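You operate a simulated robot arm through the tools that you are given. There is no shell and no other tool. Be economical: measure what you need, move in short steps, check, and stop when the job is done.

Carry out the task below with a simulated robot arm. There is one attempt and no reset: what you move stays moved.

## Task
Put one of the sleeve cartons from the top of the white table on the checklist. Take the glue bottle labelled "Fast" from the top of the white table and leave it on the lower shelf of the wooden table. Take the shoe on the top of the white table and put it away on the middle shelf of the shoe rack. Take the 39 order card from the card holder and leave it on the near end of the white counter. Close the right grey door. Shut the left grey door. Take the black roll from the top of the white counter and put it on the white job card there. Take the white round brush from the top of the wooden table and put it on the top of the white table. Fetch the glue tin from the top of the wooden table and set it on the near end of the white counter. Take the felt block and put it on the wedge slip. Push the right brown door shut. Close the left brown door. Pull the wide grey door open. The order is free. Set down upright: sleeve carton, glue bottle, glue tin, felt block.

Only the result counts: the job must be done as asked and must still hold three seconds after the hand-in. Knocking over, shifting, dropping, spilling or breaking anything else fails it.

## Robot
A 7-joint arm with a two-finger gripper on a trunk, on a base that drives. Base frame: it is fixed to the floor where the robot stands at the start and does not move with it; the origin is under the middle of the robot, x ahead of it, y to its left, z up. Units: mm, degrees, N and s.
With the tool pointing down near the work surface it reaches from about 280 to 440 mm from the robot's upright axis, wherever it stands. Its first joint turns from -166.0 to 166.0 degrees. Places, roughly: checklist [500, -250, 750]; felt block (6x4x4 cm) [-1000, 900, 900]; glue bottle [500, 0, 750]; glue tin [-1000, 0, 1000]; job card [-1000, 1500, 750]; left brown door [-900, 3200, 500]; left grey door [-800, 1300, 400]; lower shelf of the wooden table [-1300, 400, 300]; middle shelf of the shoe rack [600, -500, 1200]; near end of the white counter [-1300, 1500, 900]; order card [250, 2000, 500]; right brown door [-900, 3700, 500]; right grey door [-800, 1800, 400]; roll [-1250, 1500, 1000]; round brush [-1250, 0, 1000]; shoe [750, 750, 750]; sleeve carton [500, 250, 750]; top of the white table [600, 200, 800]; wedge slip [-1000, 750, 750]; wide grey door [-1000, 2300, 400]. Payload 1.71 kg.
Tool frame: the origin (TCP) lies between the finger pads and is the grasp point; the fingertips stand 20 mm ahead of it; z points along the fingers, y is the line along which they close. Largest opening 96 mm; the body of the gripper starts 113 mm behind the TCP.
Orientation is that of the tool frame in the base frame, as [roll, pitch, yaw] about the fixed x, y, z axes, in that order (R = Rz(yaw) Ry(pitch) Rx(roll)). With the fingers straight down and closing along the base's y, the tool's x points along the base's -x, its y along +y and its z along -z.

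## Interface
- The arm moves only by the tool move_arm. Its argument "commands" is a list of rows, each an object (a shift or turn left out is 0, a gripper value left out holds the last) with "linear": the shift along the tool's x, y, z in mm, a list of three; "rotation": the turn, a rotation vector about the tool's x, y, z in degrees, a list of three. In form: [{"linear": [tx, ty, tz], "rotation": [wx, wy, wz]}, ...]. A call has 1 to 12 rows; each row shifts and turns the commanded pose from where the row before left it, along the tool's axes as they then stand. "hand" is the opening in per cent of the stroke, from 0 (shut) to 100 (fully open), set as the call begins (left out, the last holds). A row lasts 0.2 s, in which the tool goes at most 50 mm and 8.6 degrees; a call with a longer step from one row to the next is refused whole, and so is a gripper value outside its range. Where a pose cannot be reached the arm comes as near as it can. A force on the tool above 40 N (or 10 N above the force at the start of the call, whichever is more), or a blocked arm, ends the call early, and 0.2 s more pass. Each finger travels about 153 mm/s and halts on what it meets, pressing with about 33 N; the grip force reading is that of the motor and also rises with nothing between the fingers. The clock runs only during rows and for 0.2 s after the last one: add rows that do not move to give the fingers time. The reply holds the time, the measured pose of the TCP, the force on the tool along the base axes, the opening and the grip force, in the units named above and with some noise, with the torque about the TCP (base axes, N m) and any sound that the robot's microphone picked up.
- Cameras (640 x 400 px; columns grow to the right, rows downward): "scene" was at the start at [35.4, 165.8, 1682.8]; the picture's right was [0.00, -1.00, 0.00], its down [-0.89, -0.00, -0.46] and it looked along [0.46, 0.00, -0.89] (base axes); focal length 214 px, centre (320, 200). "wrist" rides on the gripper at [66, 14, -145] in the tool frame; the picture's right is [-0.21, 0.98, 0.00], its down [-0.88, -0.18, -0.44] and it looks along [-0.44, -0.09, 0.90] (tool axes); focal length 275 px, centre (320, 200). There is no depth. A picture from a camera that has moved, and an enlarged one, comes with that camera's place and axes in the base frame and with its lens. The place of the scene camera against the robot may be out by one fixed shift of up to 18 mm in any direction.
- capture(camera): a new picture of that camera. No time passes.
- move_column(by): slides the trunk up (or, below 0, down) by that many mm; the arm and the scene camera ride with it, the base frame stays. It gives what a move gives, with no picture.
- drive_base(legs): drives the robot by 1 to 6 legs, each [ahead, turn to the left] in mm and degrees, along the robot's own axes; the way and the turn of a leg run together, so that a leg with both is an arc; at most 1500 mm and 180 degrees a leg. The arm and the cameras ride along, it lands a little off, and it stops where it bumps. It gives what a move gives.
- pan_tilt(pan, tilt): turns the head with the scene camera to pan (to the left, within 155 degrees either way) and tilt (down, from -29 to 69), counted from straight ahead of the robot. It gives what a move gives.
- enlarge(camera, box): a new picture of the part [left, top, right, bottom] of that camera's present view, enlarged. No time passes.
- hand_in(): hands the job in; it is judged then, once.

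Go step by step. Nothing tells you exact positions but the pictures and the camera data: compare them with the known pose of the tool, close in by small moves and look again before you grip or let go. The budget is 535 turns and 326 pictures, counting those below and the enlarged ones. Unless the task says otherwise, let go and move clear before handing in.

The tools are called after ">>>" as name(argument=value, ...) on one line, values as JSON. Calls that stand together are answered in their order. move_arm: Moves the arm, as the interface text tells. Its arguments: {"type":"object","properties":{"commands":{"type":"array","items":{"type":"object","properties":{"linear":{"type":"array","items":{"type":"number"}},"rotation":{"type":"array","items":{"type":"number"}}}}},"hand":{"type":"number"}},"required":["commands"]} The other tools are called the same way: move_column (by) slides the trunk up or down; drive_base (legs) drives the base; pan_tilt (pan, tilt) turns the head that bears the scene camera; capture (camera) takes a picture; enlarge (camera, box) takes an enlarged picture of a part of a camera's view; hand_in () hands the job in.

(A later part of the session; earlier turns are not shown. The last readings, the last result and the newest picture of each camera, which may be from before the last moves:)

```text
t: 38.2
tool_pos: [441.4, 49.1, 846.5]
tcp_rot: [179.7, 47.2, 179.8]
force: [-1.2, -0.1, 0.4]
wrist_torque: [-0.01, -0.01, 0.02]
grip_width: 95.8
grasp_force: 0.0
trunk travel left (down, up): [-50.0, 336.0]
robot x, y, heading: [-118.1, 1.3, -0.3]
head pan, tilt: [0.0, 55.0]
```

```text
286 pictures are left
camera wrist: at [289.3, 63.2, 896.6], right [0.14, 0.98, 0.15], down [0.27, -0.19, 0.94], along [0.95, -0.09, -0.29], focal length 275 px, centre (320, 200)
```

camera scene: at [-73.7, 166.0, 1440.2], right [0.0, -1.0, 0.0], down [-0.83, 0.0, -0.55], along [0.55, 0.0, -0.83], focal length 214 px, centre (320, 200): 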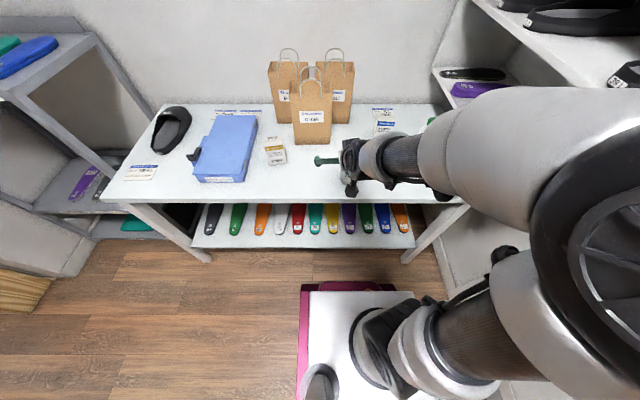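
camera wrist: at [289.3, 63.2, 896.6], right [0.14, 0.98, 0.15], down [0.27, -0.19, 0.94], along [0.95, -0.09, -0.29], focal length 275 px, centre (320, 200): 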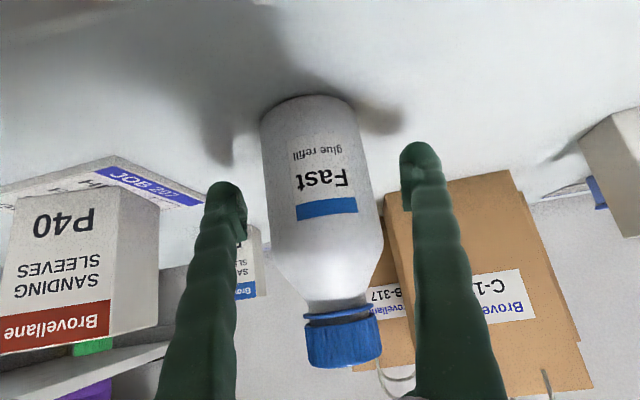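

>>> move_arm(commands=[{"linear": [0, 0, 4]}, {"linear": [0, 0, 0]}, {"linear": [0, 0, 0]}], hand=0)

>>> move_arm(commands=[{"linear": [-7, 0, -7]}, {"linear": [-30, 0, -30]}, {"linear": [-30, 0, -30]}])

>>> capture(camera="wrist")

```text
t: 39.0
tool_pos: [445.9, 47.2, 844.2]
tcp_rot: [179.8, 47.3, 179.7]
force: [0.7, -0.9, 18.9]
wrist_torque: [0.0, 0.28, -0.06]
grip_width: 63.6
grasp_force: 33.2
trunk travel left (down, up): [-50.0, 336.0]
robot x, y, heading: [-114.2, 1.2, -0.1]
head pan, tilt: [0.0, 55.0]
```

```text
t: 39.9
tool_pos: [440.9, 48.7, 937.0]
tcp_rot: [179.6, 46.9, 179.7]
force: [-0.1, -0.2, -2.9]
wrist_torque: [0.0, -0.01, 0.01]
grip_width: 63.5
grasp_force: 32.7
trunk travel left (down, up): [-50.0, 336.0]
robot x, y, heading: [-119.8, -2.2, -0.3]
head pan, tilt: [0.0, 55.0]
```

```text
285 pictures are left
camera wrist: at [289.5, 63.5, 988.1], right [0.14, 0.98, 0.15], down [0.27, -0.19, 0.94], along [0.95, -0.09, -0.29], focal length 275 px, centre (320, 200)
```

wrist: 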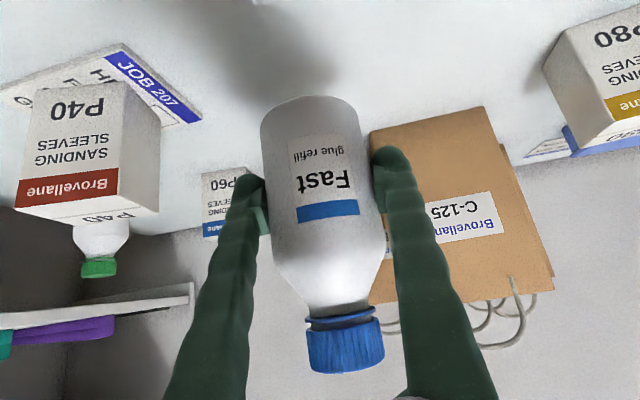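

Bottle held. Turn around left toward the wooden table, checking along the way.

>>> drive_base(legs=[[0, 90], [0, 90]])

>>> pan_tilt(pan=0, tilt=35)

>>> capture(camera="scene")

>>> capture(camera="wrist")

```text
t: 49.5
tool_pos: [-679.7, -74.5, 936.3]
tcp_rot: [179.7, 46.9, 2.3]
force: [-0.8, 0.3, -2.0]
wrist_torque: [0.02, 0.01, 0.02]
grip_width: 62.6
grasp_force: 33.2
trunk travel left (down, up): [-50.0, 336.0]
robot x, y, heading: [-122.3, 5.8, -177.1]
head pan, tilt: [0.0, 55.0]
```

```text
t: 50.3
tool_pos: [-665.4, -73.8, 944.4]
tcp_rot: [179.6, 47.8, 2.4]
force: [0.1, -0.5, -2.6]
wrist_torque: [-0.01, -0.01, 0.01]
grip_width: 62.4
grasp_force: 33.0
trunk travel left (down, up): [-50.0, 336.0]
robot x, y, heading: [-123.4, 12.1, -177.2]
head pan, tilt: [0.0, 35.0]
```

```text
284 pictures are left
camera scene: at [-162.5, -136.6, 1468.5], right [-0.05, 1.0, 0.0], down [0.59, 0.03, -0.81], along [-0.81, -0.04, -0.59], focal length 214 px, centre (320, 200)
```

scene: 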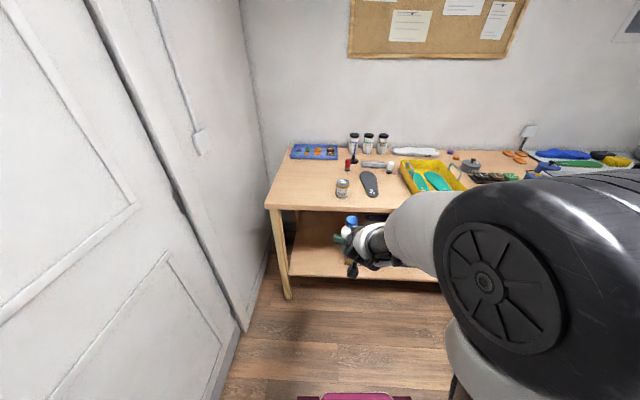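

```text
283 pictures are left
camera wrist: at [-514.4, -80.1, 993.4], right [-0.09, -0.98, 0.16], down [-0.27, 0.18, 0.95], along [-0.96, 0.05, -0.28], focal length 275 px, centre (320, 200)
```

wrist: 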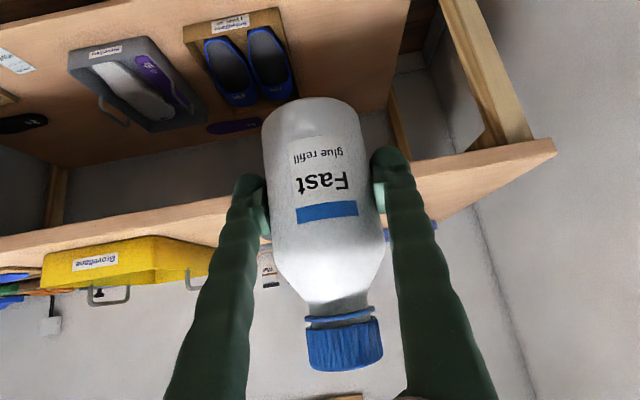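

Facing the wooden table (front ≈ x −885, top ≈900, lower shelf ≈400). Lower the arm in front of it.

>>> move_column(by=-50)

>>> move_arm(commands=[{"linear": [33, 0, 31]}, {"linear": [33, 0, 31]}, {"linear": [33, 0, 31]}, {"linear": [33, 0, 31]}, {"linear": [33, 0, 31]}, {"linear": [33, 0, 31]}])

>>> capture(camera="wrist")

```text
t: 51.2
tool_pos: [-666.1, -73.4, 895.8]
tcp_rot: [179.7, 47.8, 2.4]
force: [0.6, 0.1, -2.9]
wrist_torque: [0.01, 0.01, -0.03]
grip_width: 62.7
grasp_force: 32.8
trunk travel left (down, up): [0.0, 386.0]
robot x, y, heading: [-120.0, 10.1, -177.1]
head pan, tilt: [0.0, 35.0]
```

```text
t: 52.6
tool_pos: [-670.3, -76.5, 626.5]
tcp_rot: [179.7, 47.9, 2.3]
force: [0.9, 0.7, -2.1]
wrist_torque: [0.03, 0.02, -0.04]
grip_width: 62.3
grasp_force: 33.0
trunk travel left (down, up): [0.0, 386.0]
robot x, y, heading: [-121.7, 11.1, -177.1]
head pan, tilt: [0.0, 35.0]
```

```text
282 pictures are left
camera wrist: at [-518.8, -82.7, 674.4], right [-0.09, -0.98, 0.16], down [-0.27, 0.18, 0.95], along [-0.96, 0.05, -0.28], focal length 275 px, centre (320, 200)
```

wrist: 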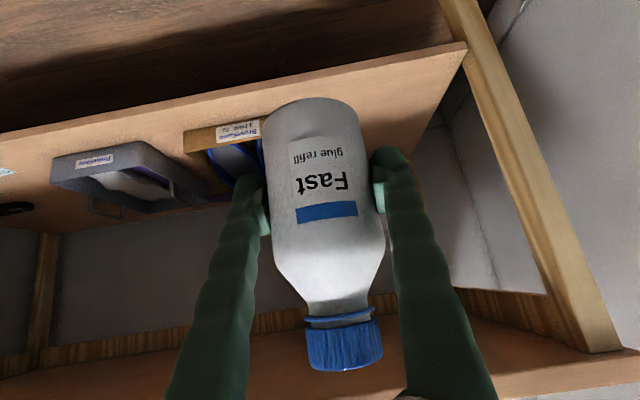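

Shelf z≈360. Continue lowering to ~470 to verify.

>>> move_arm(commands=[{"linear": [33, 0, 31]}, {"linear": [33, 0, 31]}, {"linear": [33, 0, 31]}])

>>> capture(camera="wrist")

>>> capture(camera="scene")

```text
t: 53.5
tool_pos: [-673.8, -75.1, 486.8]
tcp_rot: [179.7, 47.8, 2.4]
force: [0.3, 0.0, -2.6]
wrist_torque: [-0.01, 0.03, 0.0]
grip_width: 62.2
grasp_force: 32.7
trunk travel left (down, up): [0.0, 386.0]
robot x, y, heading: [-120.8, 8.0, -177.2]
head pan, tilt: [0.0, 35.0]
```

```text
281 pictures are left
camera wrist: at [-523.0, -82.1, 535.5], right [-0.09, -0.98, 0.16], down [-0.27, 0.18, 0.95], along [-0.96, 0.05, -0.28], focal length 275 px, centre (320, 200)
```

wrist: 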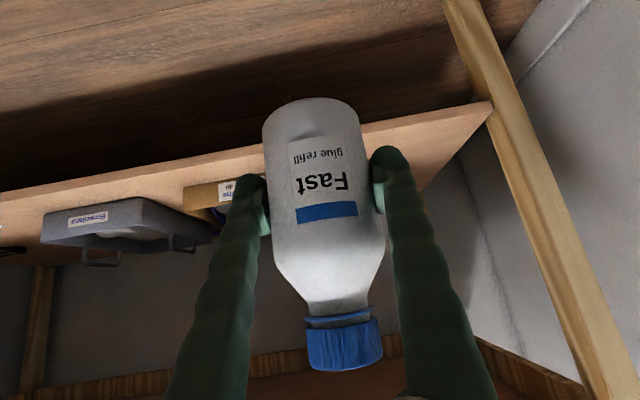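

```text
280 pictures are left
camera scene: at [-161.8, -136.4, 1419.9], right [-0.05, 1.0, 0.0], down [0.59, 0.03, -0.81], along [-0.81, -0.04, -0.59], focal length 214 px, centre (320, 200)
```

scene: 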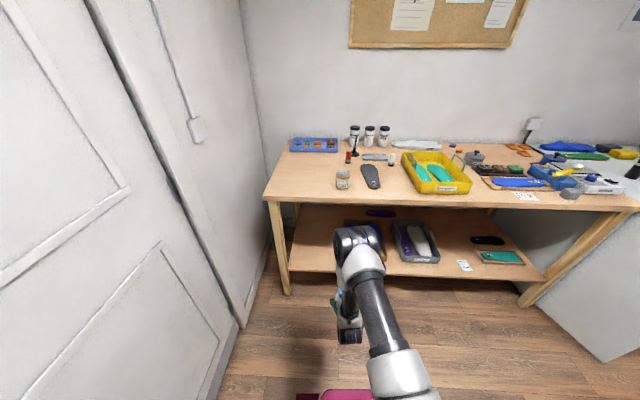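

Better triangulation: shelf front x≈−995, z≈265, left end y≈−410. Lower further to ~360 and look at the edge again.

>>> move_arm(commands=[{"linear": [33, 0, 31]}, {"linear": [33, 0, 31]}, {"linear": [25, 0, 23]}])

>>> capture(camera="wrist")

```text
t: 54.2
tool_pos: [-674.2, -75.9, 364.6]
tcp_rot: [179.7, 47.8, 2.4]
force: [0.2, -0.7, -3.1]
wrist_torque: [0.0, -0.01, 0.01]
grip_width: 62.1
grasp_force: 33.2
trunk travel left (down, up): [0.0, 386.0]
robot x, y, heading: [-119.9, 12.5, -177.2]
head pan, tilt: [0.0, 35.0]
```

```text
279 pictures are left
camera wrist: at [-523.2, -82.4, 413.8], right [-0.09, -0.98, 0.16], down [-0.27, 0.18, 0.95], along [-0.96, 0.05, -0.28], focal length 275 px, centre (320, 200)
```

wrist: 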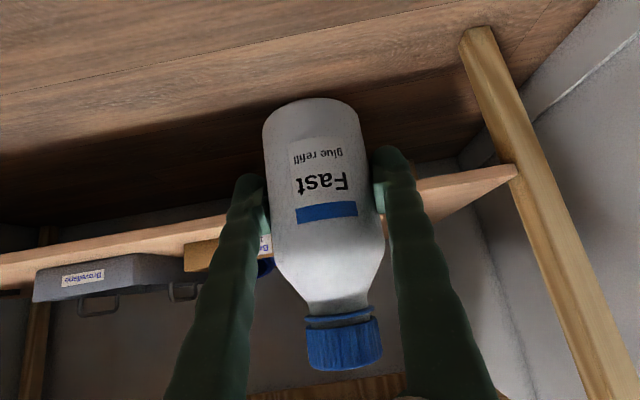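

Shelf top ≈285. Bottle bottom is ≈40 mm above it; drive in.

>>> drive_base(legs=[[370, 0]])

>>> capture(camera="wrist")

>>> capture(camera="scene")

```text
t: 56.8
tool_pos: [-1040.7, -94.8, 367.8]
tcp_rot: [179.7, 48.1, 2.2]
force: [4.2, 0.6, -4.5]
wrist_torque: [-0.09, 0.4, 0.03]
grip_width: 62.0
grasp_force: 33.2
trunk travel left (down, up): [0.0, 386.0]
robot x, y, heading: [-491.1, -6.1, -177.2]
head pan, tilt: [0.0, 35.0]
```

```text
278 pictures are left
camera wrist: at [-889.8, -100.8, 416.6], right [-0.09, -0.98, 0.16], down [-0.26, 0.18, 0.95], along [-0.96, 0.05, -0.28], focal length 275 px, centre (320, 200)
```

wrist: 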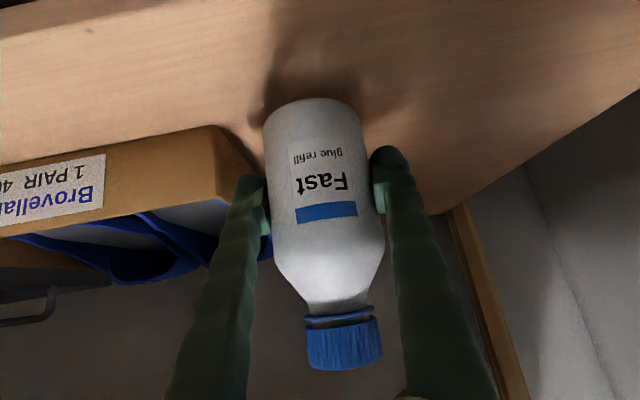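

```text
277 pictures are left
camera scene: at [-489.3, -152.8, 1420.3], right [-0.05, 1.0, 0.0], down [0.56, 0.03, -0.83], along [-0.83, -0.04, -0.56], focal length 214 px, centre (320, 200)
```

scene: 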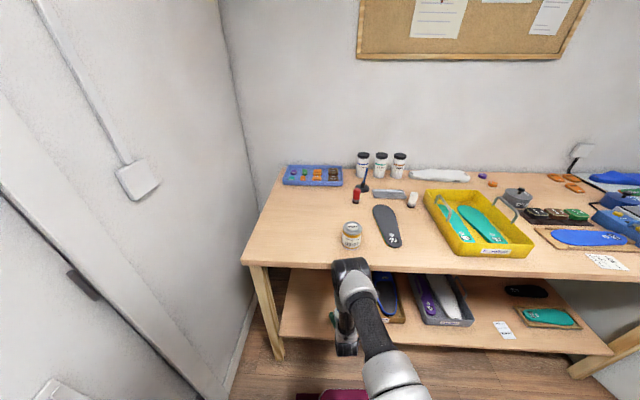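

Over the shelf, but near the shoe box; shift 60 mm away and 30 mm deeper, then lower.

>>> move_arm(commands=[{"linear": [-10, 30, 11]}, {"linear": [-10, 30, 11]}, {"linear": [15, 0, 13.5]}, {"linear": [7.4, 0, 6.7]}])

>>> capture(camera="wrist")

```text
t: 57.7
tool_pos: [-1083.2, -160.5, 341.5]
tcp_rot: [179.2, 48.0, 2.1]
force: [-3.2, -1.1, 9.2]
wrist_torque: [0.17, -0.05, 0.03]
grip_width: 61.9
grasp_force: 32.7
trunk travel left (down, up): [0.0, 386.0]
robot x, y, heading: [-493.2, -7.0, -177.3]
head pan, tilt: [0.0, 35.0]
stopped in row 4: the force on the tool passed its limit at 42 N (the readings are from after the stop); the commanded pose is now the measured one
```

```text
276 pictures are left
camera wrist: at [-931.0, -165.3, 390.1], right [-0.09, -0.98, 0.16], down [-0.27, 0.18, 0.95], along [-0.96, 0.04, -0.28], focal length 275 px, centre (320, 200)
```

wrist: 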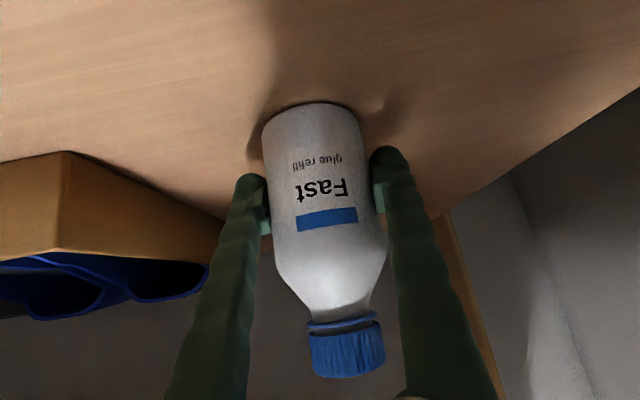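

Contact with the shelf. Release gently.

>>> move_arm(commands=[{"linear": [-0.7, 0, -0.6]}, {"linear": [0, 0, 0]}, {"linear": [0, 0, 0]}], hand=75)

>>> capture(camera="wrist")

```text
t: 58.5
tool_pos: [-1077.7, -159.3, 340.8]
tcp_rot: [179.2, 47.5, 2.3]
force: [0.1, 0.2, -0.3]
wrist_torque: [-0.01, 0.03, 0.01]
grip_width: 72.0
grasp_force: 0.1
trunk travel left (down, up): [0.0, 386.0]
robot x, y, heading: [-495.5, -6.9, -176.8]
head pan, tilt: [0.0, 35.0]
```

```text
275 pictures are left
camera wrist: at [-927.0, -164.4, 389.5], right [-0.09, -0.98, 0.16], down [-0.27, 0.18, 0.95], along [-0.96, 0.04, -0.28], focal length 275 px, centre (320, 200)
```

wrist: 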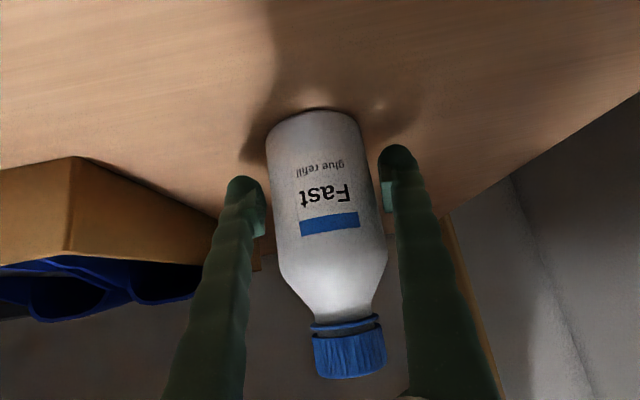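

Bottle stands. Open wider and back out.

>>> move_arm(commands=[{"linear": [0, 0, -10]}, {"linear": [0, 0, -40]}, {"linear": [0, 0, -40]}, {"linear": [0, 0, -40]}], hand=95)

>>> drive_base(legs=[[-200, 0]])

>>> capture(camera="wrist")

```text
t: 59.5
tool_pos: [-986.5, -156.1, 425.1]
tcp_rot: [179.2, 47.5, 2.2]
force: [0.3, 0.0, 0.5]
wrist_torque: [0.0, -0.03, 0.0]
grip_width: 90.8
grasp_force: 0.0
trunk travel left (down, up): [0.0, 386.0]
robot x, y, heading: [-493.3, -10.4, -177.1]
head pan, tilt: [0.0, 35.0]
```

```text
t: 61.1
tool_pos: [-786.1, -145.6, 425.6]
tcp_rot: [179.3, 47.4, 2.3]
force: [-0.5, 0.1, -0.5]
wrist_torque: [0.05, 0.01, 0.03]
grip_width: 91.3
grasp_force: 0.0
trunk travel left (down, up): [0.0, 386.0]
robot x, y, heading: [-296.5, 3.2, -177.1]
head pan, tilt: [0.0, 35.0]
```

```text
274 pictures are left
camera wrist: at [-635.8, -150.7, 476.2], right [-0.09, -0.98, 0.16], down [-0.27, 0.18, 0.94], along [-0.96, 0.05, -0.29], focal length 275 px, centre (320, 200)
```

wrist: 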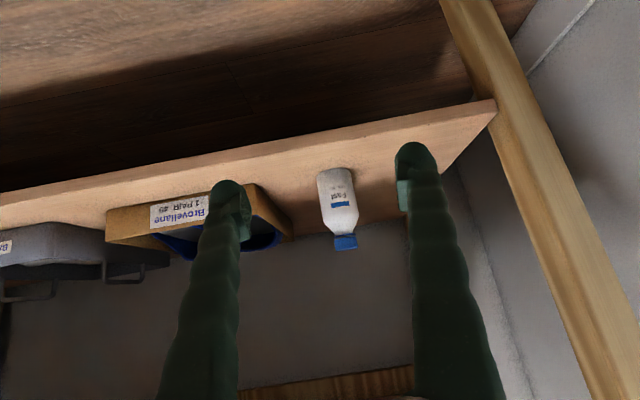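

Bottle is placed. Now raise the arm and set the tool vertical to inspect the wooden table top.

>>> move_arm(commands=[{"linear": [-34, 0, -32]}, {"linear": [-34, 0, -32]}, {"linear": [-34, 0, -32]}, {"linear": [-34, 0, -32]}, {"linear": [-34, 0, -32]}, {"linear": [-34, 0, -32]}, {"linear": [-34, 0, -32]}, {"linear": [-34, 0, -32]}, {"linear": [-34, 0, -32]}, {"linear": [-34, 0, -32]}], hand=100)

>>> move_column(by=200)

>>> move_arm(commands=[{"rotation": [0, 8, 0]}, {"rotation": [0, 8, 0]}, {"rotation": [0, 8, 0]}, {"rotation": [0, 8, 0]}, {"rotation": [0, 8, 0]}, {"rotation": [0, 7.4, 0]}])

>>> pan_tilt(pan=20, tilt=40)

>>> capture(camera="scene")

>>> capture(camera="wrist")

```text
t: 63.3
tool_pos: [-768.7, -140.4, 900.9]
tcp_rot: [179.2, 48.4, 2.1]
force: [-0.4, -0.6, 0.4]
wrist_torque: [0.01, -0.01, -0.02]
grip_width: 96.1
grasp_force: 0.1
trunk travel left (down, up): [0.0, 386.0]
robot x, y, heading: [-297.2, -1.5, -177.3]
head pan, tilt: [0.0, 35.0]
```

```text
t: 65.5
tool_pos: [-768.6, -140.3, 1099.0]
tcp_rot: [179.4, 48.3, 2.2]
force: [0.4, 0.2, -0.4]
wrist_torque: [-0.01, -0.05, 0.01]
grip_width: 96.0
grasp_force: 0.1
trunk travel left (down, up): [-200.0, 186.0]
robot x, y, heading: [-296.2, 3.2, -176.9]
head pan, tilt: [0.0, 35.0]
```

```text
t: 66.9
tool_pos: [-771.3, -135.0, 1099.3]
tcp_rot: [-179.1, 6.2, 1.7]
force: [-0.3, -0.1, -0.9]
wrist_torque: [0.07, 0.01, 0.02]
grip_width: 96.0
grasp_force: 0.0
out of reach, approached as far as the arm can: row 2
trunk travel left (down, up): [-200.0, 186.0]
robot x, y, heading: [-292.1, 0.6, -177.1]
head pan, tilt: [0.0, 35.0]
```

```text
t: 67.7
tool_pos: [-770.3, -133.6, 1099.7]
tcp_rot: [-179.0, 6.3, 1.5]
force: [0.3, -0.2, 0.1]
wrist_torque: [-0.03, 0.01, -0.02]
grip_width: 96.2
grasp_force: 0.1
trunk travel left (down, up): [-200.0, 186.0]
robot x, y, heading: [-295.9, 0.8, -177.3]
head pan, tilt: [20.0, 40.0]
```

```text
273 pictures are left
camera scene: at [-329.9, -173.2, 1612.0], right [-0.39, 0.92, -0.01], down [0.6, 0.25, -0.76], along [-0.7, -0.3, -0.65], focal length 214 px, centre (320, 200)
```

scene: 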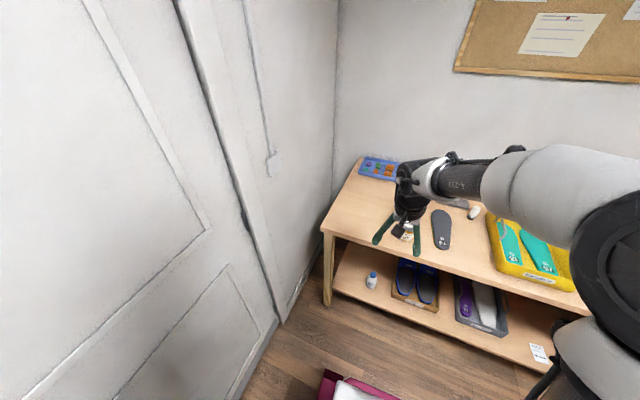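

```text
272 pictures are left
camera wrist: at [-690.9, -147.2, 1236.3], right [-0.18, -0.98, 0.01], down [-0.83, 0.15, 0.54], along [-0.53, 0.09, -0.84], focal length 275 px, centre (320, 200)
```

wrist: 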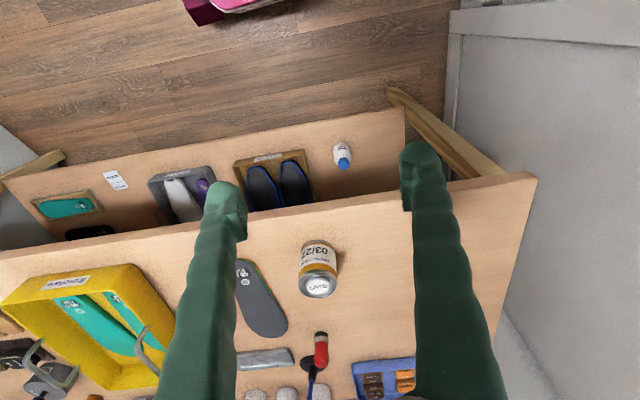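

Clear view of the wooden table. I'll enlarge to identify the white round brush.

>>> enlarge(camera="wrist", box=[200, 220, 440, 400])

>>> pan_tilt(pan=-15, tilt=35)

>>> capture(camera="scene")

```text
2.22 times, centred on (320, 310) of wrist
camera zoom: at [-690.9, -147.2, 1236.3], right [-0.18, -0.98, 0.01], down [-0.83, 0.15, 0.54], along [-0.53, 0.09, -0.84], focal length 612 px, centre (320, -44)
```

zoom: 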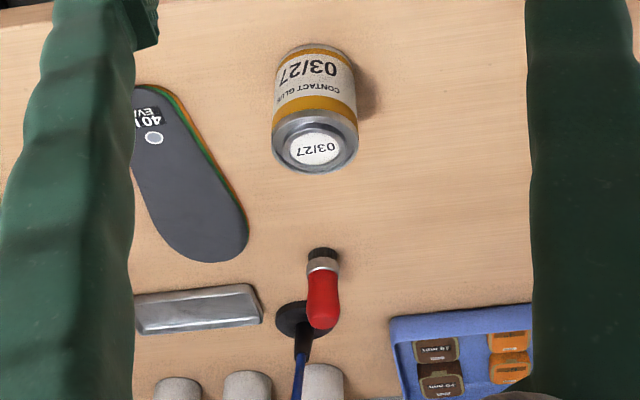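

```text
t: 68.7
tool_pos: [-771.7, -133.4, 1099.2]
tcp_rot: [-179.1, 6.2, 1.5]
force: [0.1, -0.3, 1.0]
wrist_torque: [-0.02, -0.02, 0.02]
grip_width: 95.7
grasp_force: 0.0
trunk travel left (down, up): [-200.0, 186.0]
robot x, y, heading: [-293.3, -0.0, -177.3]
head pan, tilt: [-15.0, 35.0]
```

```text
270 pictures are left
camera scene: at [-337.9, -122.0, 1619.4], right [0.21, 0.98, 0.0], down [0.57, -0.12, -0.81], along [-0.79, 0.17, -0.59], focal length 214 px, centre (320, 200)
```

scene: 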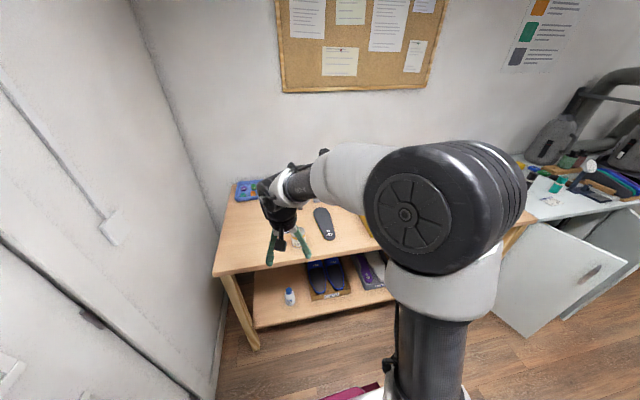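

The white brush stands by the grey block further right. First the glue tin at ≈(−1115,−68): drive closer.

>>> drive_base(legs=[[390, 0]])

>>> capture(camera="wrist")

>>> capture(camera="scene")

```text
t: 71.3
tool_pos: [-1171.1, -150.1, 1098.4]
tcp_rot: [-179.0, 6.1, 1.1]
force: [-0.3, -0.5, -0.1]
wrist_torque: [-0.01, -0.01, 0.01]
grip_width: 95.8
grasp_force: 0.1
trunk travel left (down, up): [-200.0, 186.0]
robot x, y, heading: [-691.7, -15.8, -177.6]
head pan, tilt: [-15.0, 35.0]
```

```text
269 pictures are left
camera wrist: at [-1090.7, -163.9, 1235.8], right [-0.19, -0.98, 0.01], down [-0.83, 0.16, 0.54], along [-0.53, 0.1, -0.84], focal length 275 px, centre (320, 200)
```

wrist: 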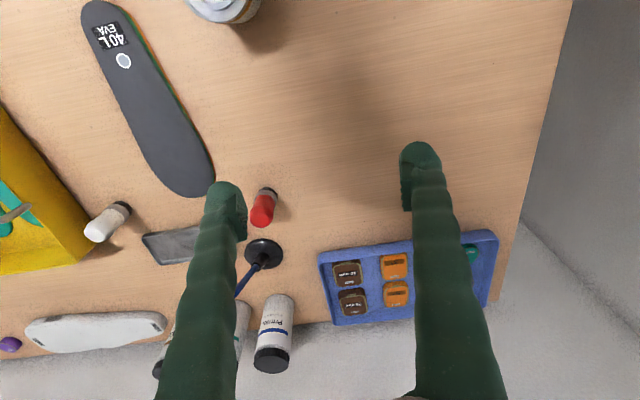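

```text
268 pictures are left
camera scene: at [-737.6, -140.9, 1619.3], right [0.22, 0.98, 0.0], down [0.57, -0.12, -0.81], along [-0.79, 0.18, -0.59], focal length 214 px, centre (320, 200)
```

scene: 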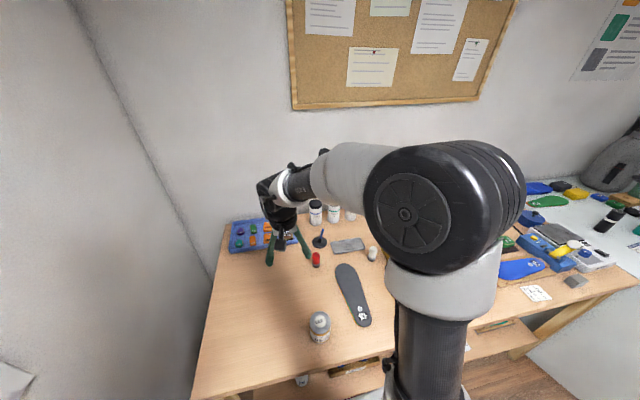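

White brush ≈(−1275,190), tin top ≈(−1056,−80,930), table ≈861. Move the tool above the tin, vertical.

>>> move_arm(commands=[{"linear": [0, 0, 0], "rotation": [0, 6, 0]}, {"linear": [38, -23, 0]}, {"linear": [38, -23, 0]}, {"linear": [38, -23, 20]}, {"linear": [0, 0, 40]}])

>>> capture(camera="wrist")

```text
t: 72.5
tool_pos: [-1043.3, -80.7, 1041.2]
tcp_rot: [-178.6, 0.9, 1.1]
force: [-0.3, -0.8, -0.6]
wrist_torque: [0.18, -0.02, -0.03]
grip_width: 96.1
grasp_force: 0.1
trunk travel left (down, up): [-200.0, 186.0]
robot x, y, heading: [-691.6, -19.9, -177.6]
head pan, tilt: [-15.0, 35.0]
```

```text
267 pictures are left
camera wrist: at [-976.4, -95.2, 1185.9], right [-0.19, -0.98, -0.02], down [-0.87, 0.16, 0.46], along [-0.45, 0.1, -0.89], focal length 275 px, centre (320, 200)
```

wrist: 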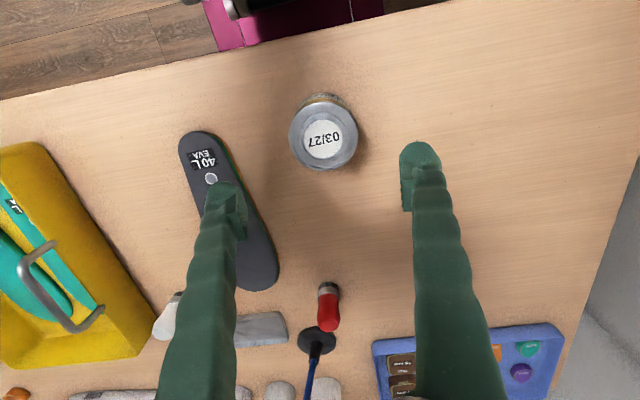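

Tin slightly off; correct 6 mm and descend.

>>> move_arm(commands=[{"linear": [6, 3, 40]}, {"linear": [0, 0, 45]}, {"linear": [0, 0, 35]}])

>>> capture(camera="wrist")

```text
t: 73.3
tool_pos: [-1038.8, -78.0, 925.3]
tcp_rot: [-179.0, 1.1, 1.1]
force: [0.5, -0.9, 0.4]
wrist_torque: [0.02, 0.0, 0.0]
grip_width: 95.9
grasp_force: 0.0
trunk travel left (down, up): [-200.0, 186.0]
robot x, y, heading: [-694.6, -18.3, -177.7]
head pan, tilt: [-15.0, 35.0]
```

```text
266 pictures are left
camera wrist: at [-970.2, -93.2, 1068.6], right [-0.19, -0.98, -0.01], down [-0.87, 0.16, 0.46], along [-0.45, 0.1, -0.89], focal length 275 px, centre (320, 200)
```

wrist: 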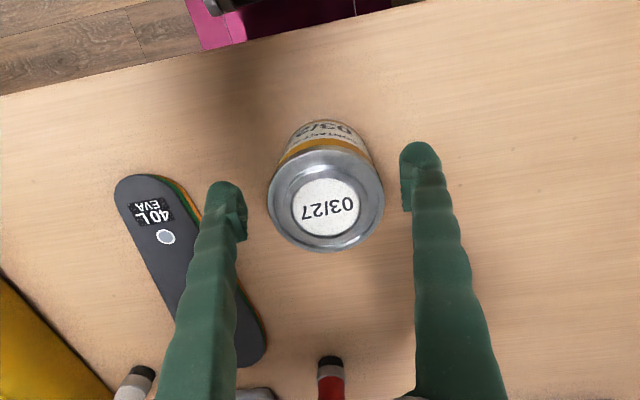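

>>> move_arm(commands=[{"linear": [-7, 2, 10]}, {"linear": [0, 0, 20]}])

>>> move_arm(commands=[{"linear": [0, 0, 0]}, {"linear": [0, 0, 0]}, {"linear": [0, 0, 0]}], hand=0)

>>> capture(camera="wrist")

```text
t: 74.0
tool_pos: [-1046.0, -78.8, 895.2]
tcp_rot: [-179.0, 1.0, 0.9]
force: [0.7, 0.3, 0.3]
wrist_torque: [0.0, -0.03, 0.03]
grip_width: 96.0
grasp_force: 0.0
trunk travel left (down, up): [-200.0, 186.0]
robot x, y, heading: [-694.8, -16.4, -177.5]
head pan, tilt: [-15.0, 35.0]
```

```text
t: 74.8
tool_pos: [-1045.3, -79.1, 895.3]
tcp_rot: [-179.0, 0.9, 1.0]
force: [0.3, 0.0, 0.1]
wrist_torque: [0.0, 0.0, 0.02]
grip_width: 71.7
grasp_force: 32.6
trunk travel left (down, up): [-200.0, 186.0]
robot x, y, heading: [-693.8, -14.4, -177.8]
head pan, tilt: [-15.0, 35.0]
```

```text
265 pictures are left
camera wrist: at [-977.5, -93.6, 1039.9], right [-0.19, -0.98, -0.01], down [-0.87, 0.16, 0.46], along [-0.45, 0.1, -0.89], focal length 275 px, centre (320, 200)
```

wrist: 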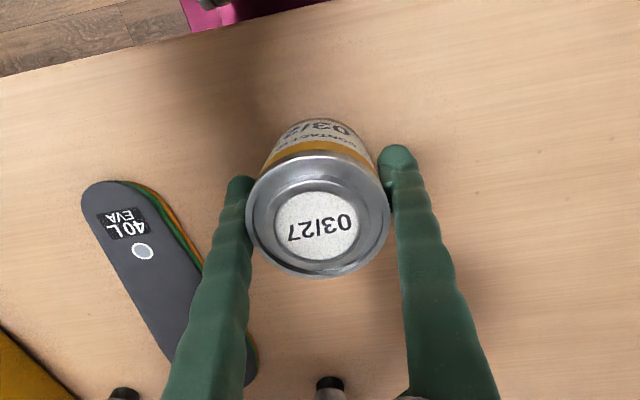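

Tin gripped. Lift, back off, and look at the white counter.

>>> move_arm(commands=[{"linear": [0, 0, -20]}, {"linear": [0, 0, -45]}, {"linear": [0, 0, -45]}, {"linear": [0, 0, -45]}])

>>> drive_base(legs=[[-300, 0]])

>>> pan_tilt(pan=-60, tilt=30)

>>> capture(camera="scene")

>>> capture(camera="wrist")

```text
t: 75.8
tool_pos: [-1040.5, -81.0, 1050.5]
tcp_rot: [-178.9, 0.9, 0.9]
force: [-0.2, -0.4, -1.9]
wrist_torque: [0.01, 0.01, -0.03]
grip_width: 71.6
grasp_force: 32.6
trunk travel left (down, up): [-200.0, 186.0]
robot x, y, heading: [-693.4, -18.0, -177.6]
head pan, tilt: [-15.0, 35.0]
```

```text
t: 77.9
tool_pos: [-749.7, -68.8, 1047.0]
tcp_rot: [-179.1, 0.6, 1.0]
force: [-1.1, -0.3, -3.2]
wrist_torque: [0.04, -0.14, -0.03]
grip_width: 71.8
grasp_force: 32.9
trunk travel left (down, up): [-200.0, 186.0]
robot x, y, heading: [-393.7, -2.3, -177.8]
head pan, tilt: [-15.0, 35.0]
```

```text
t: 79.0
tool_pos: [-731.5, -68.8, 1053.9]
tcp_rot: [-179.0, 1.5, 1.0]
force: [-0.5, 0.4, -2.8]
wrist_torque: [0.01, -0.04, 0.01]
grip_width: 71.6
grasp_force: 33.1
trunk travel left (down, up): [-200.0, 186.0]
robot x, y, heading: [-395.7, -7.3, -177.6]
head pan, tilt: [-60.0, 30.0]
```

```text
264 pictures are left
camera scene: at [-399.2, -70.7, 1627.8], right [0.84, 0.54, 0.02], down [0.28, -0.42, -0.86], along [-0.46, 0.73, -0.51], focal length 214 px, centre (320, 200)
```

scene: 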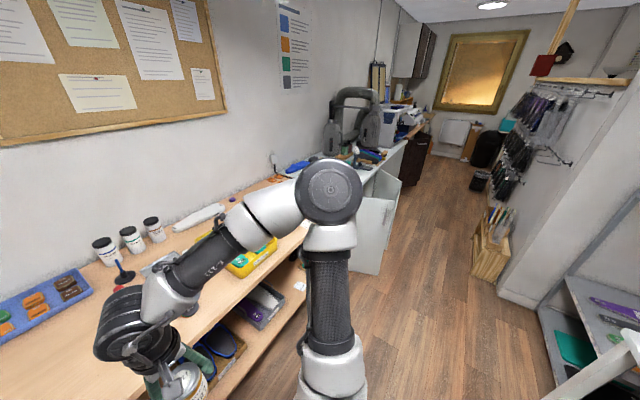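

```text
263 pictures are left
camera wrist: at [-661.6, -83.7, 1196.0], right [-0.19, -0.98, -0.01], down [-0.87, 0.16, 0.47], along [-0.46, 0.1, -0.88], focal length 275 px, centre (320, 200)
```

wrist: 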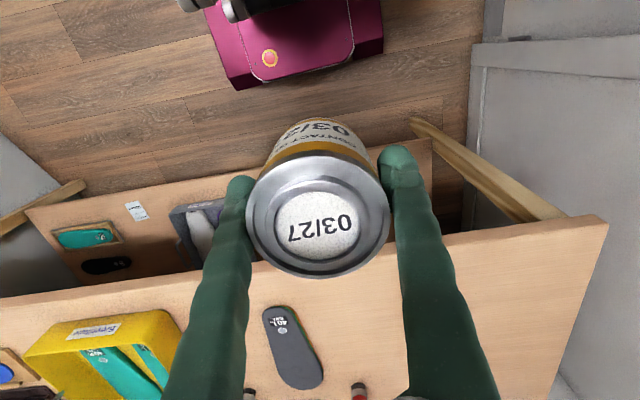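

Turn right to face along the corridor and drive toward the white counter.

>>> drive_base(legs=[[0, -92.4], [700, 0]])

>>> pan_tilt(pan=60, tilt=35)

>>> capture(camera="scene")

```text
t: 87.7
tool_pos: [-457.0, 1031.7, 1053.4]
tcp_rot: [-178.9, 1.6, -90.5]
force: [-0.1, -0.1, -2.3]
wrist_torque: [0.0, 0.01, -0.03]
grip_width: 71.5
grasp_force: 32.6
trunk travel left (down, up): [-200.0, 186.0]
robot x, y, heading: [-403.2, 690.7, 90.8]
head pan, tilt: [-60.0, 30.0]
```

```text
t: 89.7
tool_pos: [-456.9, 1016.3, 1057.3]
tcp_rot: [-178.9, 2.6, -90.6]
force: [0.3, -0.8, -2.6]
wrist_torque: [-0.01, 0.02, 0.02]
grip_width: 72.0
grasp_force: 32.9
trunk travel left (down, up): [-200.0, 186.0]
robot x, y, heading: [-399.5, 692.6, 90.9]
head pan, tilt: [60.0, 35.0]
```

```text
262 pictures are left
camera scene: at [-628.8, 709.9, 1620.1], right [0.49, 0.87, -0.01], down [0.5, -0.29, -0.81], along [-0.71, 0.39, -0.58], focal length 214 px, centre (320, 200)
```

scene: 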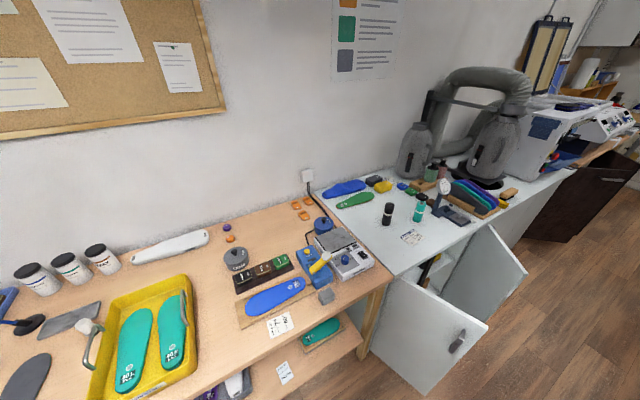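

From here: job card ≈(−1062,1460), black roll ≈(−1190,1425); near counter corner ≈(−965,1215); the doors stand ajar. I approach diagonally to place the tin near the front corner of the near end.

>>> drive_base(legs=[[0, 46.6], [340, 0]])

>>> pan_tilt(pan=10, tilt=45)

>>> capture(camera="scene")

>>> capture(camera="wrist")

```text
t: 94.6
tool_pos: [-929.2, 1090.7, 1056.7]
tcp_rot: [-179.0, 2.5, -42.7]
force: [0.2, 0.1, -2.3]
wrist_torque: [0.04, -0.04, -0.01]
grip_width: 71.8
grasp_force: 33.2
trunk travel left (down, up): [-200.0, 186.0]
robot x, y, heading: [-654.9, 914.9, 138.8]
head pan, tilt: [60.0, 35.0]
```

```text
t: 95.8
tool_pos: [-917.4, 1079.9, 1061.8]
tcp_rot: [-178.8, 3.5, -42.8]
force: [0.1, 0.5, -3.1]
wrist_torque: [0.0, -0.01, 0.01]
grip_width: 71.8
grasp_force: 33.6
trunk travel left (down, up): [-200.0, 186.0]
robot x, y, heading: [-650.4, 911.4, 138.4]
head pan, tilt: [10.0, 45.0]
```

```text
261 pictures are left
camera scene: at [-796.0, 826.7, 1604.7], right [0.52, 0.85, 0.0], down [0.61, -0.38, -0.7], along [-0.59, 0.36, -0.72], focal length 214 px, centre (320, 200)
```

scene: 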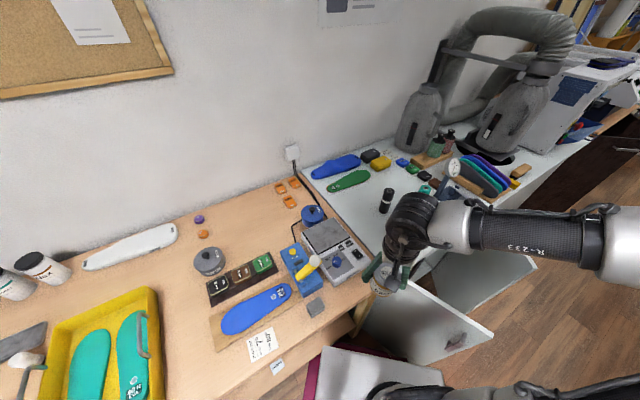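

```text
260 pictures are left
camera wrist: at [-874.9, 1017.5, 1202.1], right [-0.82, -0.58, -0.01], down [-0.5, 0.7, 0.5], along [-0.28, 0.41, -0.87], focal length 275 px, centre (320, 200)
```

wrist: 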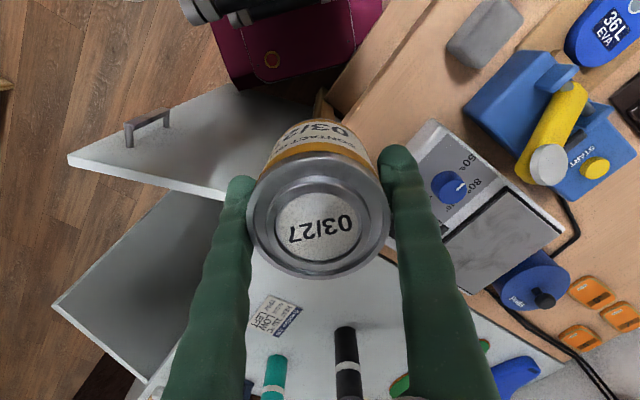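

Counter top ≈860 and free near its front corner. Move the tin out over (−1020,1250) at this height.

>>> move_arm(commands=[{"linear": [0, 0, 0], "rotation": [0, 3.5, 0]}, {"linear": [-38, -11, 0]}, {"linear": [-38, -11, 0]}, {"linear": [-38, -11, 0]}, {"linear": [-38, -11, 0]}, {"linear": [-38, -11, 0]}])

>>> capture(camera="wrist")

>>> capture(camera="scene")

```text
t: 97.2
tool_pos: [-1019.5, 1249.7, 1060.5]
tcp_rot: [-178.7, -0.2, -42.8]
force: [-1.0, 0.5, -2.3]
wrist_torque: [-0.01, 0.0, -0.03]
grip_width: 71.7
grasp_force: 32.8
trunk travel left (down, up): [-200.0, 186.0]
robot x, y, heading: [-654.5, 910.5, 138.6]
head pan, tilt: [10.0, 45.0]
```

```text
259 pictures are left
camera wrist: at [-984.0, 1193.0, 1205.6], right [-0.82, -0.58, -0.02], down [-0.53, 0.72, 0.45], along [-0.24, 0.38, -0.89], focal length 275 px, centre (320, 200)
```

wrist: 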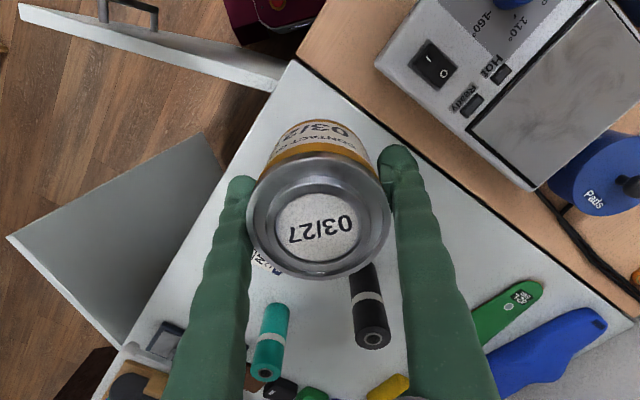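

```text
258 pictures are left
camera scene: at [-796.6, 827.3, 1604.6], right [0.52, 0.85, 0.0], down [0.61, -0.38, -0.69], along [-0.59, 0.36, -0.72], focal length 214 px, centre (320, 200)
```

scene: 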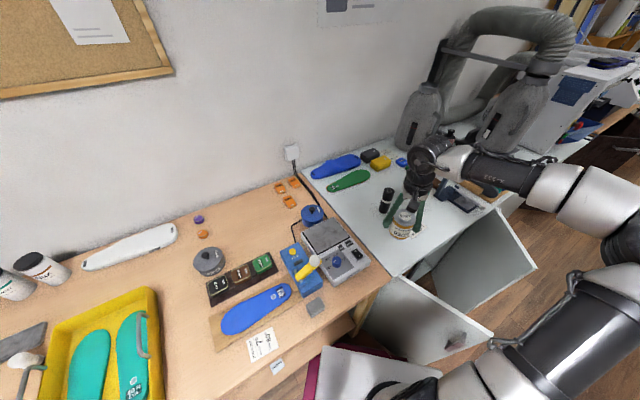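

Counter corner is at ≈(−949,1218), so shift the tin another 50 mm to +y.

>>> move_arm(commands=[{"linear": [-17, -18, 0]}, {"linear": [-17, -18, 0]}])

>>> move_column(by=-130)

>>> capture(camera="wrist")

```text
t: 97.8
tool_pos: [-1020.1, 1297.7, 1062.3]
tcp_rot: [-178.8, -0.1, -42.8]
force: [0.2, 0.0, -3.3]
wrist_torque: [0.0, 0.01, 0.0]
grip_width: 71.5
grasp_force: 32.8
trunk travel left (down, up): [-200.0, 186.0]
robot x, y, heading: [-654.3, 913.4, 138.3]
head pan, tilt: [10.0, 45.0]
```

```text
t: 99.3
tool_pos: [-1019.7, 1297.4, 932.8]
tcp_rot: [-178.8, -0.2, -42.9]
force: [0.2, 0.0, -2.0]
wrist_torque: [0.01, 0.03, -0.01]
grip_width: 71.4
grasp_force: 33.0
trunk travel left (down, up): [-70.0, 316.0]
robot x, y, heading: [-651.8, 911.0, 138.5]
head pan, tilt: [10.0, 45.0]
```

```text
257 pictures are left
camera wrist: at [-983.9, 1240.6, 1077.3], right [-0.82, -0.58, -0.02], down [-0.52, 0.72, 0.45], along [-0.24, 0.38, -0.89], focal length 275 px, centre (320, 200)
```

wrist: 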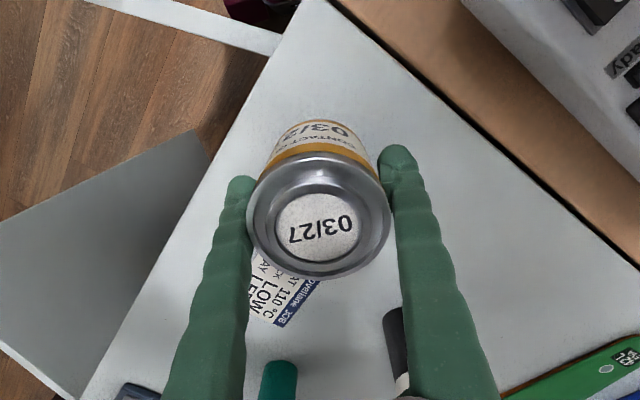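

>>> move_arm(commands=[{"linear": [0, 0, 20]}, {"linear": [0, 0, 8]}, {"linear": [0, 0, 4]}, {"linear": [0, 0, 3]}, {"linear": [0, 0, 3]}, {"linear": [0, 0, 3]}, {"linear": [0, 0, 3]}])

```text
t: 100.9
tool_pos: [-1008.0, 1287.9, 901.0]
tcp_rot: [-178.6, 1.1, -42.9]
force: [-0.2, -0.1, -2.6]
wrist_torque: [0.03, 0.04, 0.0]
grip_width: 71.9
grasp_force: 32.8
trunk travel left (down, up): [-70.0, 316.0]
robot x, y, heading: [-648.2, 909.6, 138.8]
head pan, tilt: [10.0, 45.0]
stopped in row 7: the force on the tool passed its limit at 44 N (the readings are from after the stop); the commanded pose is now the measured one
```

>>> move_arm(commands=[{"linear": [0, 0, 3]}, {"linear": [0, 0, 0]}])

>>> capture(camera="wrist")

```text
t: 101.5
tool_pos: [-1009.1, 1289.2, 898.0]
tcp_rot: [-178.7, 1.0, -42.9]
force: [0.0, -0.5, -2.9]
wrist_torque: [0.0, 0.0, -0.02]
grip_width: 71.8
grasp_force: 32.7
trunk travel left (down, up): [-70.0, 316.0]
robot x, y, heading: [-649.2, 914.5, 138.7]
head pan, tilt: [10.0, 45.0]
```

```text
256 pictures are left
camera wrist: at [-972.0, 1231.0, 1041.2], right [-0.82, -0.58, -0.02], down [-0.52, 0.72, 0.46], along [-0.25, 0.39, -0.89], focal length 275 px, centre (320, 200)
```

wrist: 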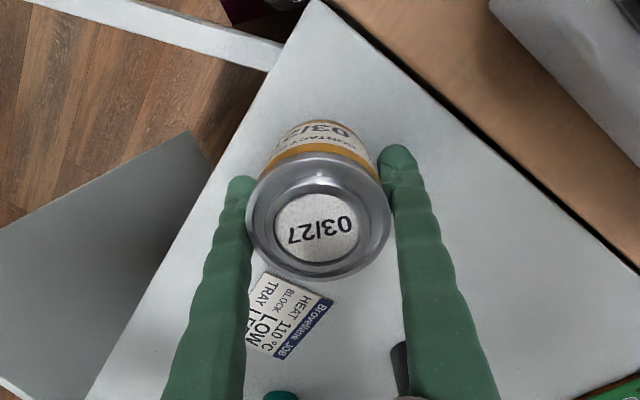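

>>> move_arm(commands=[{"linear": [0, 0, 2]}, {"linear": [0, 0, 0]}])

>>> move_arm(commands=[{"linear": [0, 0, 2]}, {"linear": [0, 0, 0]}])

```text
t: 102.1
tool_pos: [-1010.8, 1289.7, 895.9]
tcp_rot: [-178.7, 1.0, -42.9]
force: [0.4, -0.2, -1.5]
wrist_torque: [0.03, -0.01, -0.01]
grip_width: 71.6
grasp_force: 33.4
trunk travel left (down, up): [-70.0, 316.0]
robot x, y, heading: [-649.9, 912.8, 138.4]
head pan, tilt: [10.0, 45.0]
```

```text
t: 102.7
tool_pos: [-1010.7, 1289.5, 896.2]
tcp_rot: [-178.7, 1.2, -42.9]
force: [-2.8, 2.2, 17.5]
wrist_torque: [-0.49, -0.18, -0.04]
grip_width: 71.5
grasp_force: 32.8
trunk travel left (down, up): [-70.0, 316.0]
robot x, y, heading: [-652.1, 913.7, 138.4]
head pan, tilt: [10.0, 45.0]
```

In contact. Release and rise.

>>> move_arm(commands=[{"linear": [0, 0, -1]}, {"linear": [0, 0, 0]}], hand=100)

>>> move_arm(commands=[{"linear": [0, 0, -20]}, {"linear": [0, 0, -40]}, {"linear": [0, 0, -45]}, {"linear": [0, 0, -45]}])

>>> capture(camera="wrist")

```text
t: 103.3
tool_pos: [-1008.7, 1289.1, 894.7]
tcp_rot: [-178.7, 1.0, -42.8]
force: [-0.3, -0.7, -0.1]
wrist_torque: [-0.01, 0.02, 0.0]
grip_width: 96.2
grasp_force: 0.1
trunk travel left (down, up): [-70.0, 316.0]
robot x, y, heading: [-654.2, 909.2, 138.3]
head pan, tilt: [10.0, 45.0]
```

```text
t: 104.3
tool_pos: [-1008.3, 1284.5, 1044.7]
tcp_rot: [-178.7, 1.0, -43.0]
force: [-0.1, -0.5, 0.4]
wrist_torque: [-0.01, -0.01, 0.06]
grip_width: 96.0
grasp_force: 0.0
trunk travel left (down, up): [-70.0, 316.0]
robot x, y, heading: [-650.4, 914.7, 138.6]
head pan, tilt: [10.0, 45.0]
```

```text
255 pictures are left
camera wrist: at [-970.9, 1226.6, 1188.3], right [-0.82, -0.58, -0.02], down [-0.52, 0.72, 0.46], along [-0.25, 0.39, -0.89], focal length 275 px, centre (320, 200)
```

wrist: 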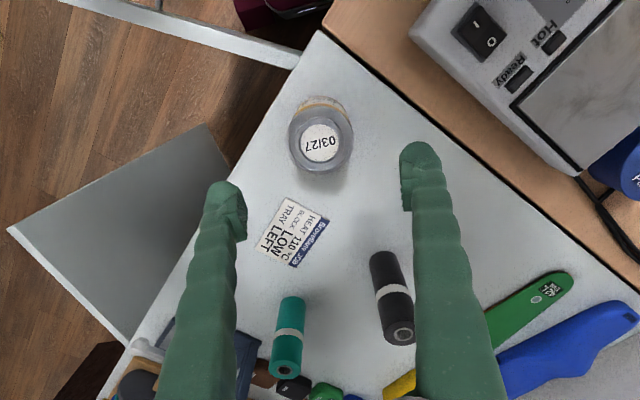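

Tin stands on the near end. Next, close the doors so I can get nearer. Back out and go round to face the grey doors.

>>> move_arm(commands=[{"linear": [40, 0, 0]}, {"linear": [40, 0, 0]}, {"linear": [40, 0, 0]}], hand=0)

>>> drive_base(legs=[[-610, 0], [0, -48.5], [890, 0], [0, 90]])

>>> pan_tilt(pan=-15, tilt=45)

>>> capture(camera="scene")

>>> capture(camera="wrist")

```text
t: 105.1
tool_pos: [-920.9, 1206.1, 1044.0]
tcp_rot: [-178.7, 1.2, -42.9]
force: [0.0, 0.5, -1.1]
wrist_torque: [-0.01, -0.02, 0.01]
grip_width: 0.0
grasp_force: 29.4
trunk travel left (down, up): [-70.0, 316.0]
robot x, y, heading: [-650.4, 911.7, 138.5]
head pan, tilt: [10.0, 45.0]
```

```text
t: 120.4
tool_pos: [-590.8, 1420.3, 1043.4]
tcp_rot: [-178.8, 1.0, -1.9]
force: [0.4, 0.6, 0.1]
wrist_torque: [-0.03, 0.02, -0.01]
grip_width: 0.0
grasp_force: 29.3
trunk travel left (down, up): [-70.0, 316.0]
robot x, y, heading: [-192.4, 1378.6, 179.5]
head pan, tilt: [10.0, 45.0]
```

```text
t: 121.2
tool_pos: [-574.3, 1419.4, 1048.2]
tcp_rot: [-178.7, 2.0, -1.9]
force: [-0.2, -0.3, -0.2]
wrist_torque: [0.0, -0.01, 0.0]
grip_width: 0.0
grasp_force: 29.6
trunk travel left (down, up): [-70.0, 316.0]
robot x, y, heading: [-193.5, 1379.7, 179.6]
head pan, tilt: [-15.0, 45.0]
```

```text
254 pictures are left
camera scene: at [-234.8, 1254.8, 1474.1], right [0.27, 0.96, 0.0], down [0.69, -0.19, -0.7], along [-0.67, 0.19, -0.72], focal length 214 px, centre (320, 200)
```

scene: 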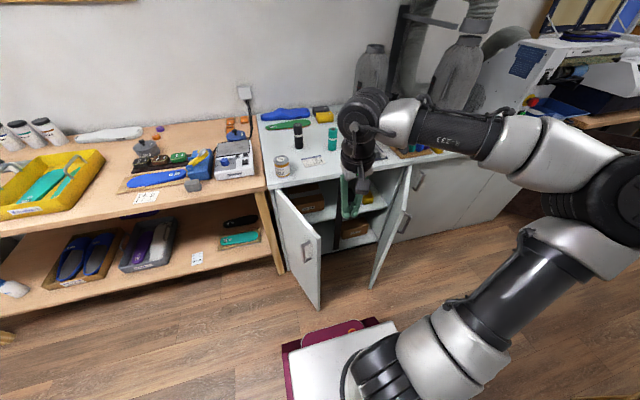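

```text
253 pictures are left
camera wrist: at [-505.5, 1400.3, 1191.4], right [-0.24, -0.97, -0.02], down [-0.85, 0.2, 0.48], along [-0.46, 0.13, -0.88], focal length 275 px, centre (320, 200)
```

wrist: 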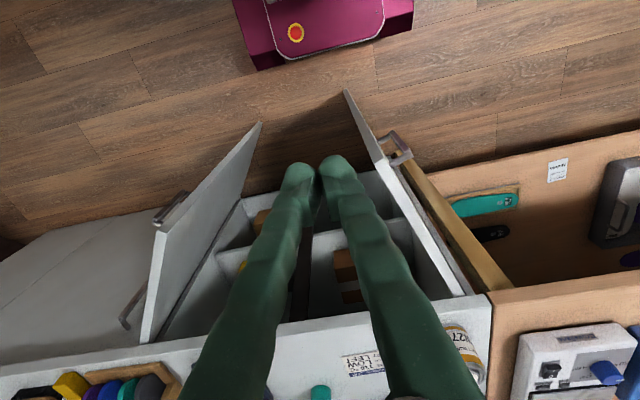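

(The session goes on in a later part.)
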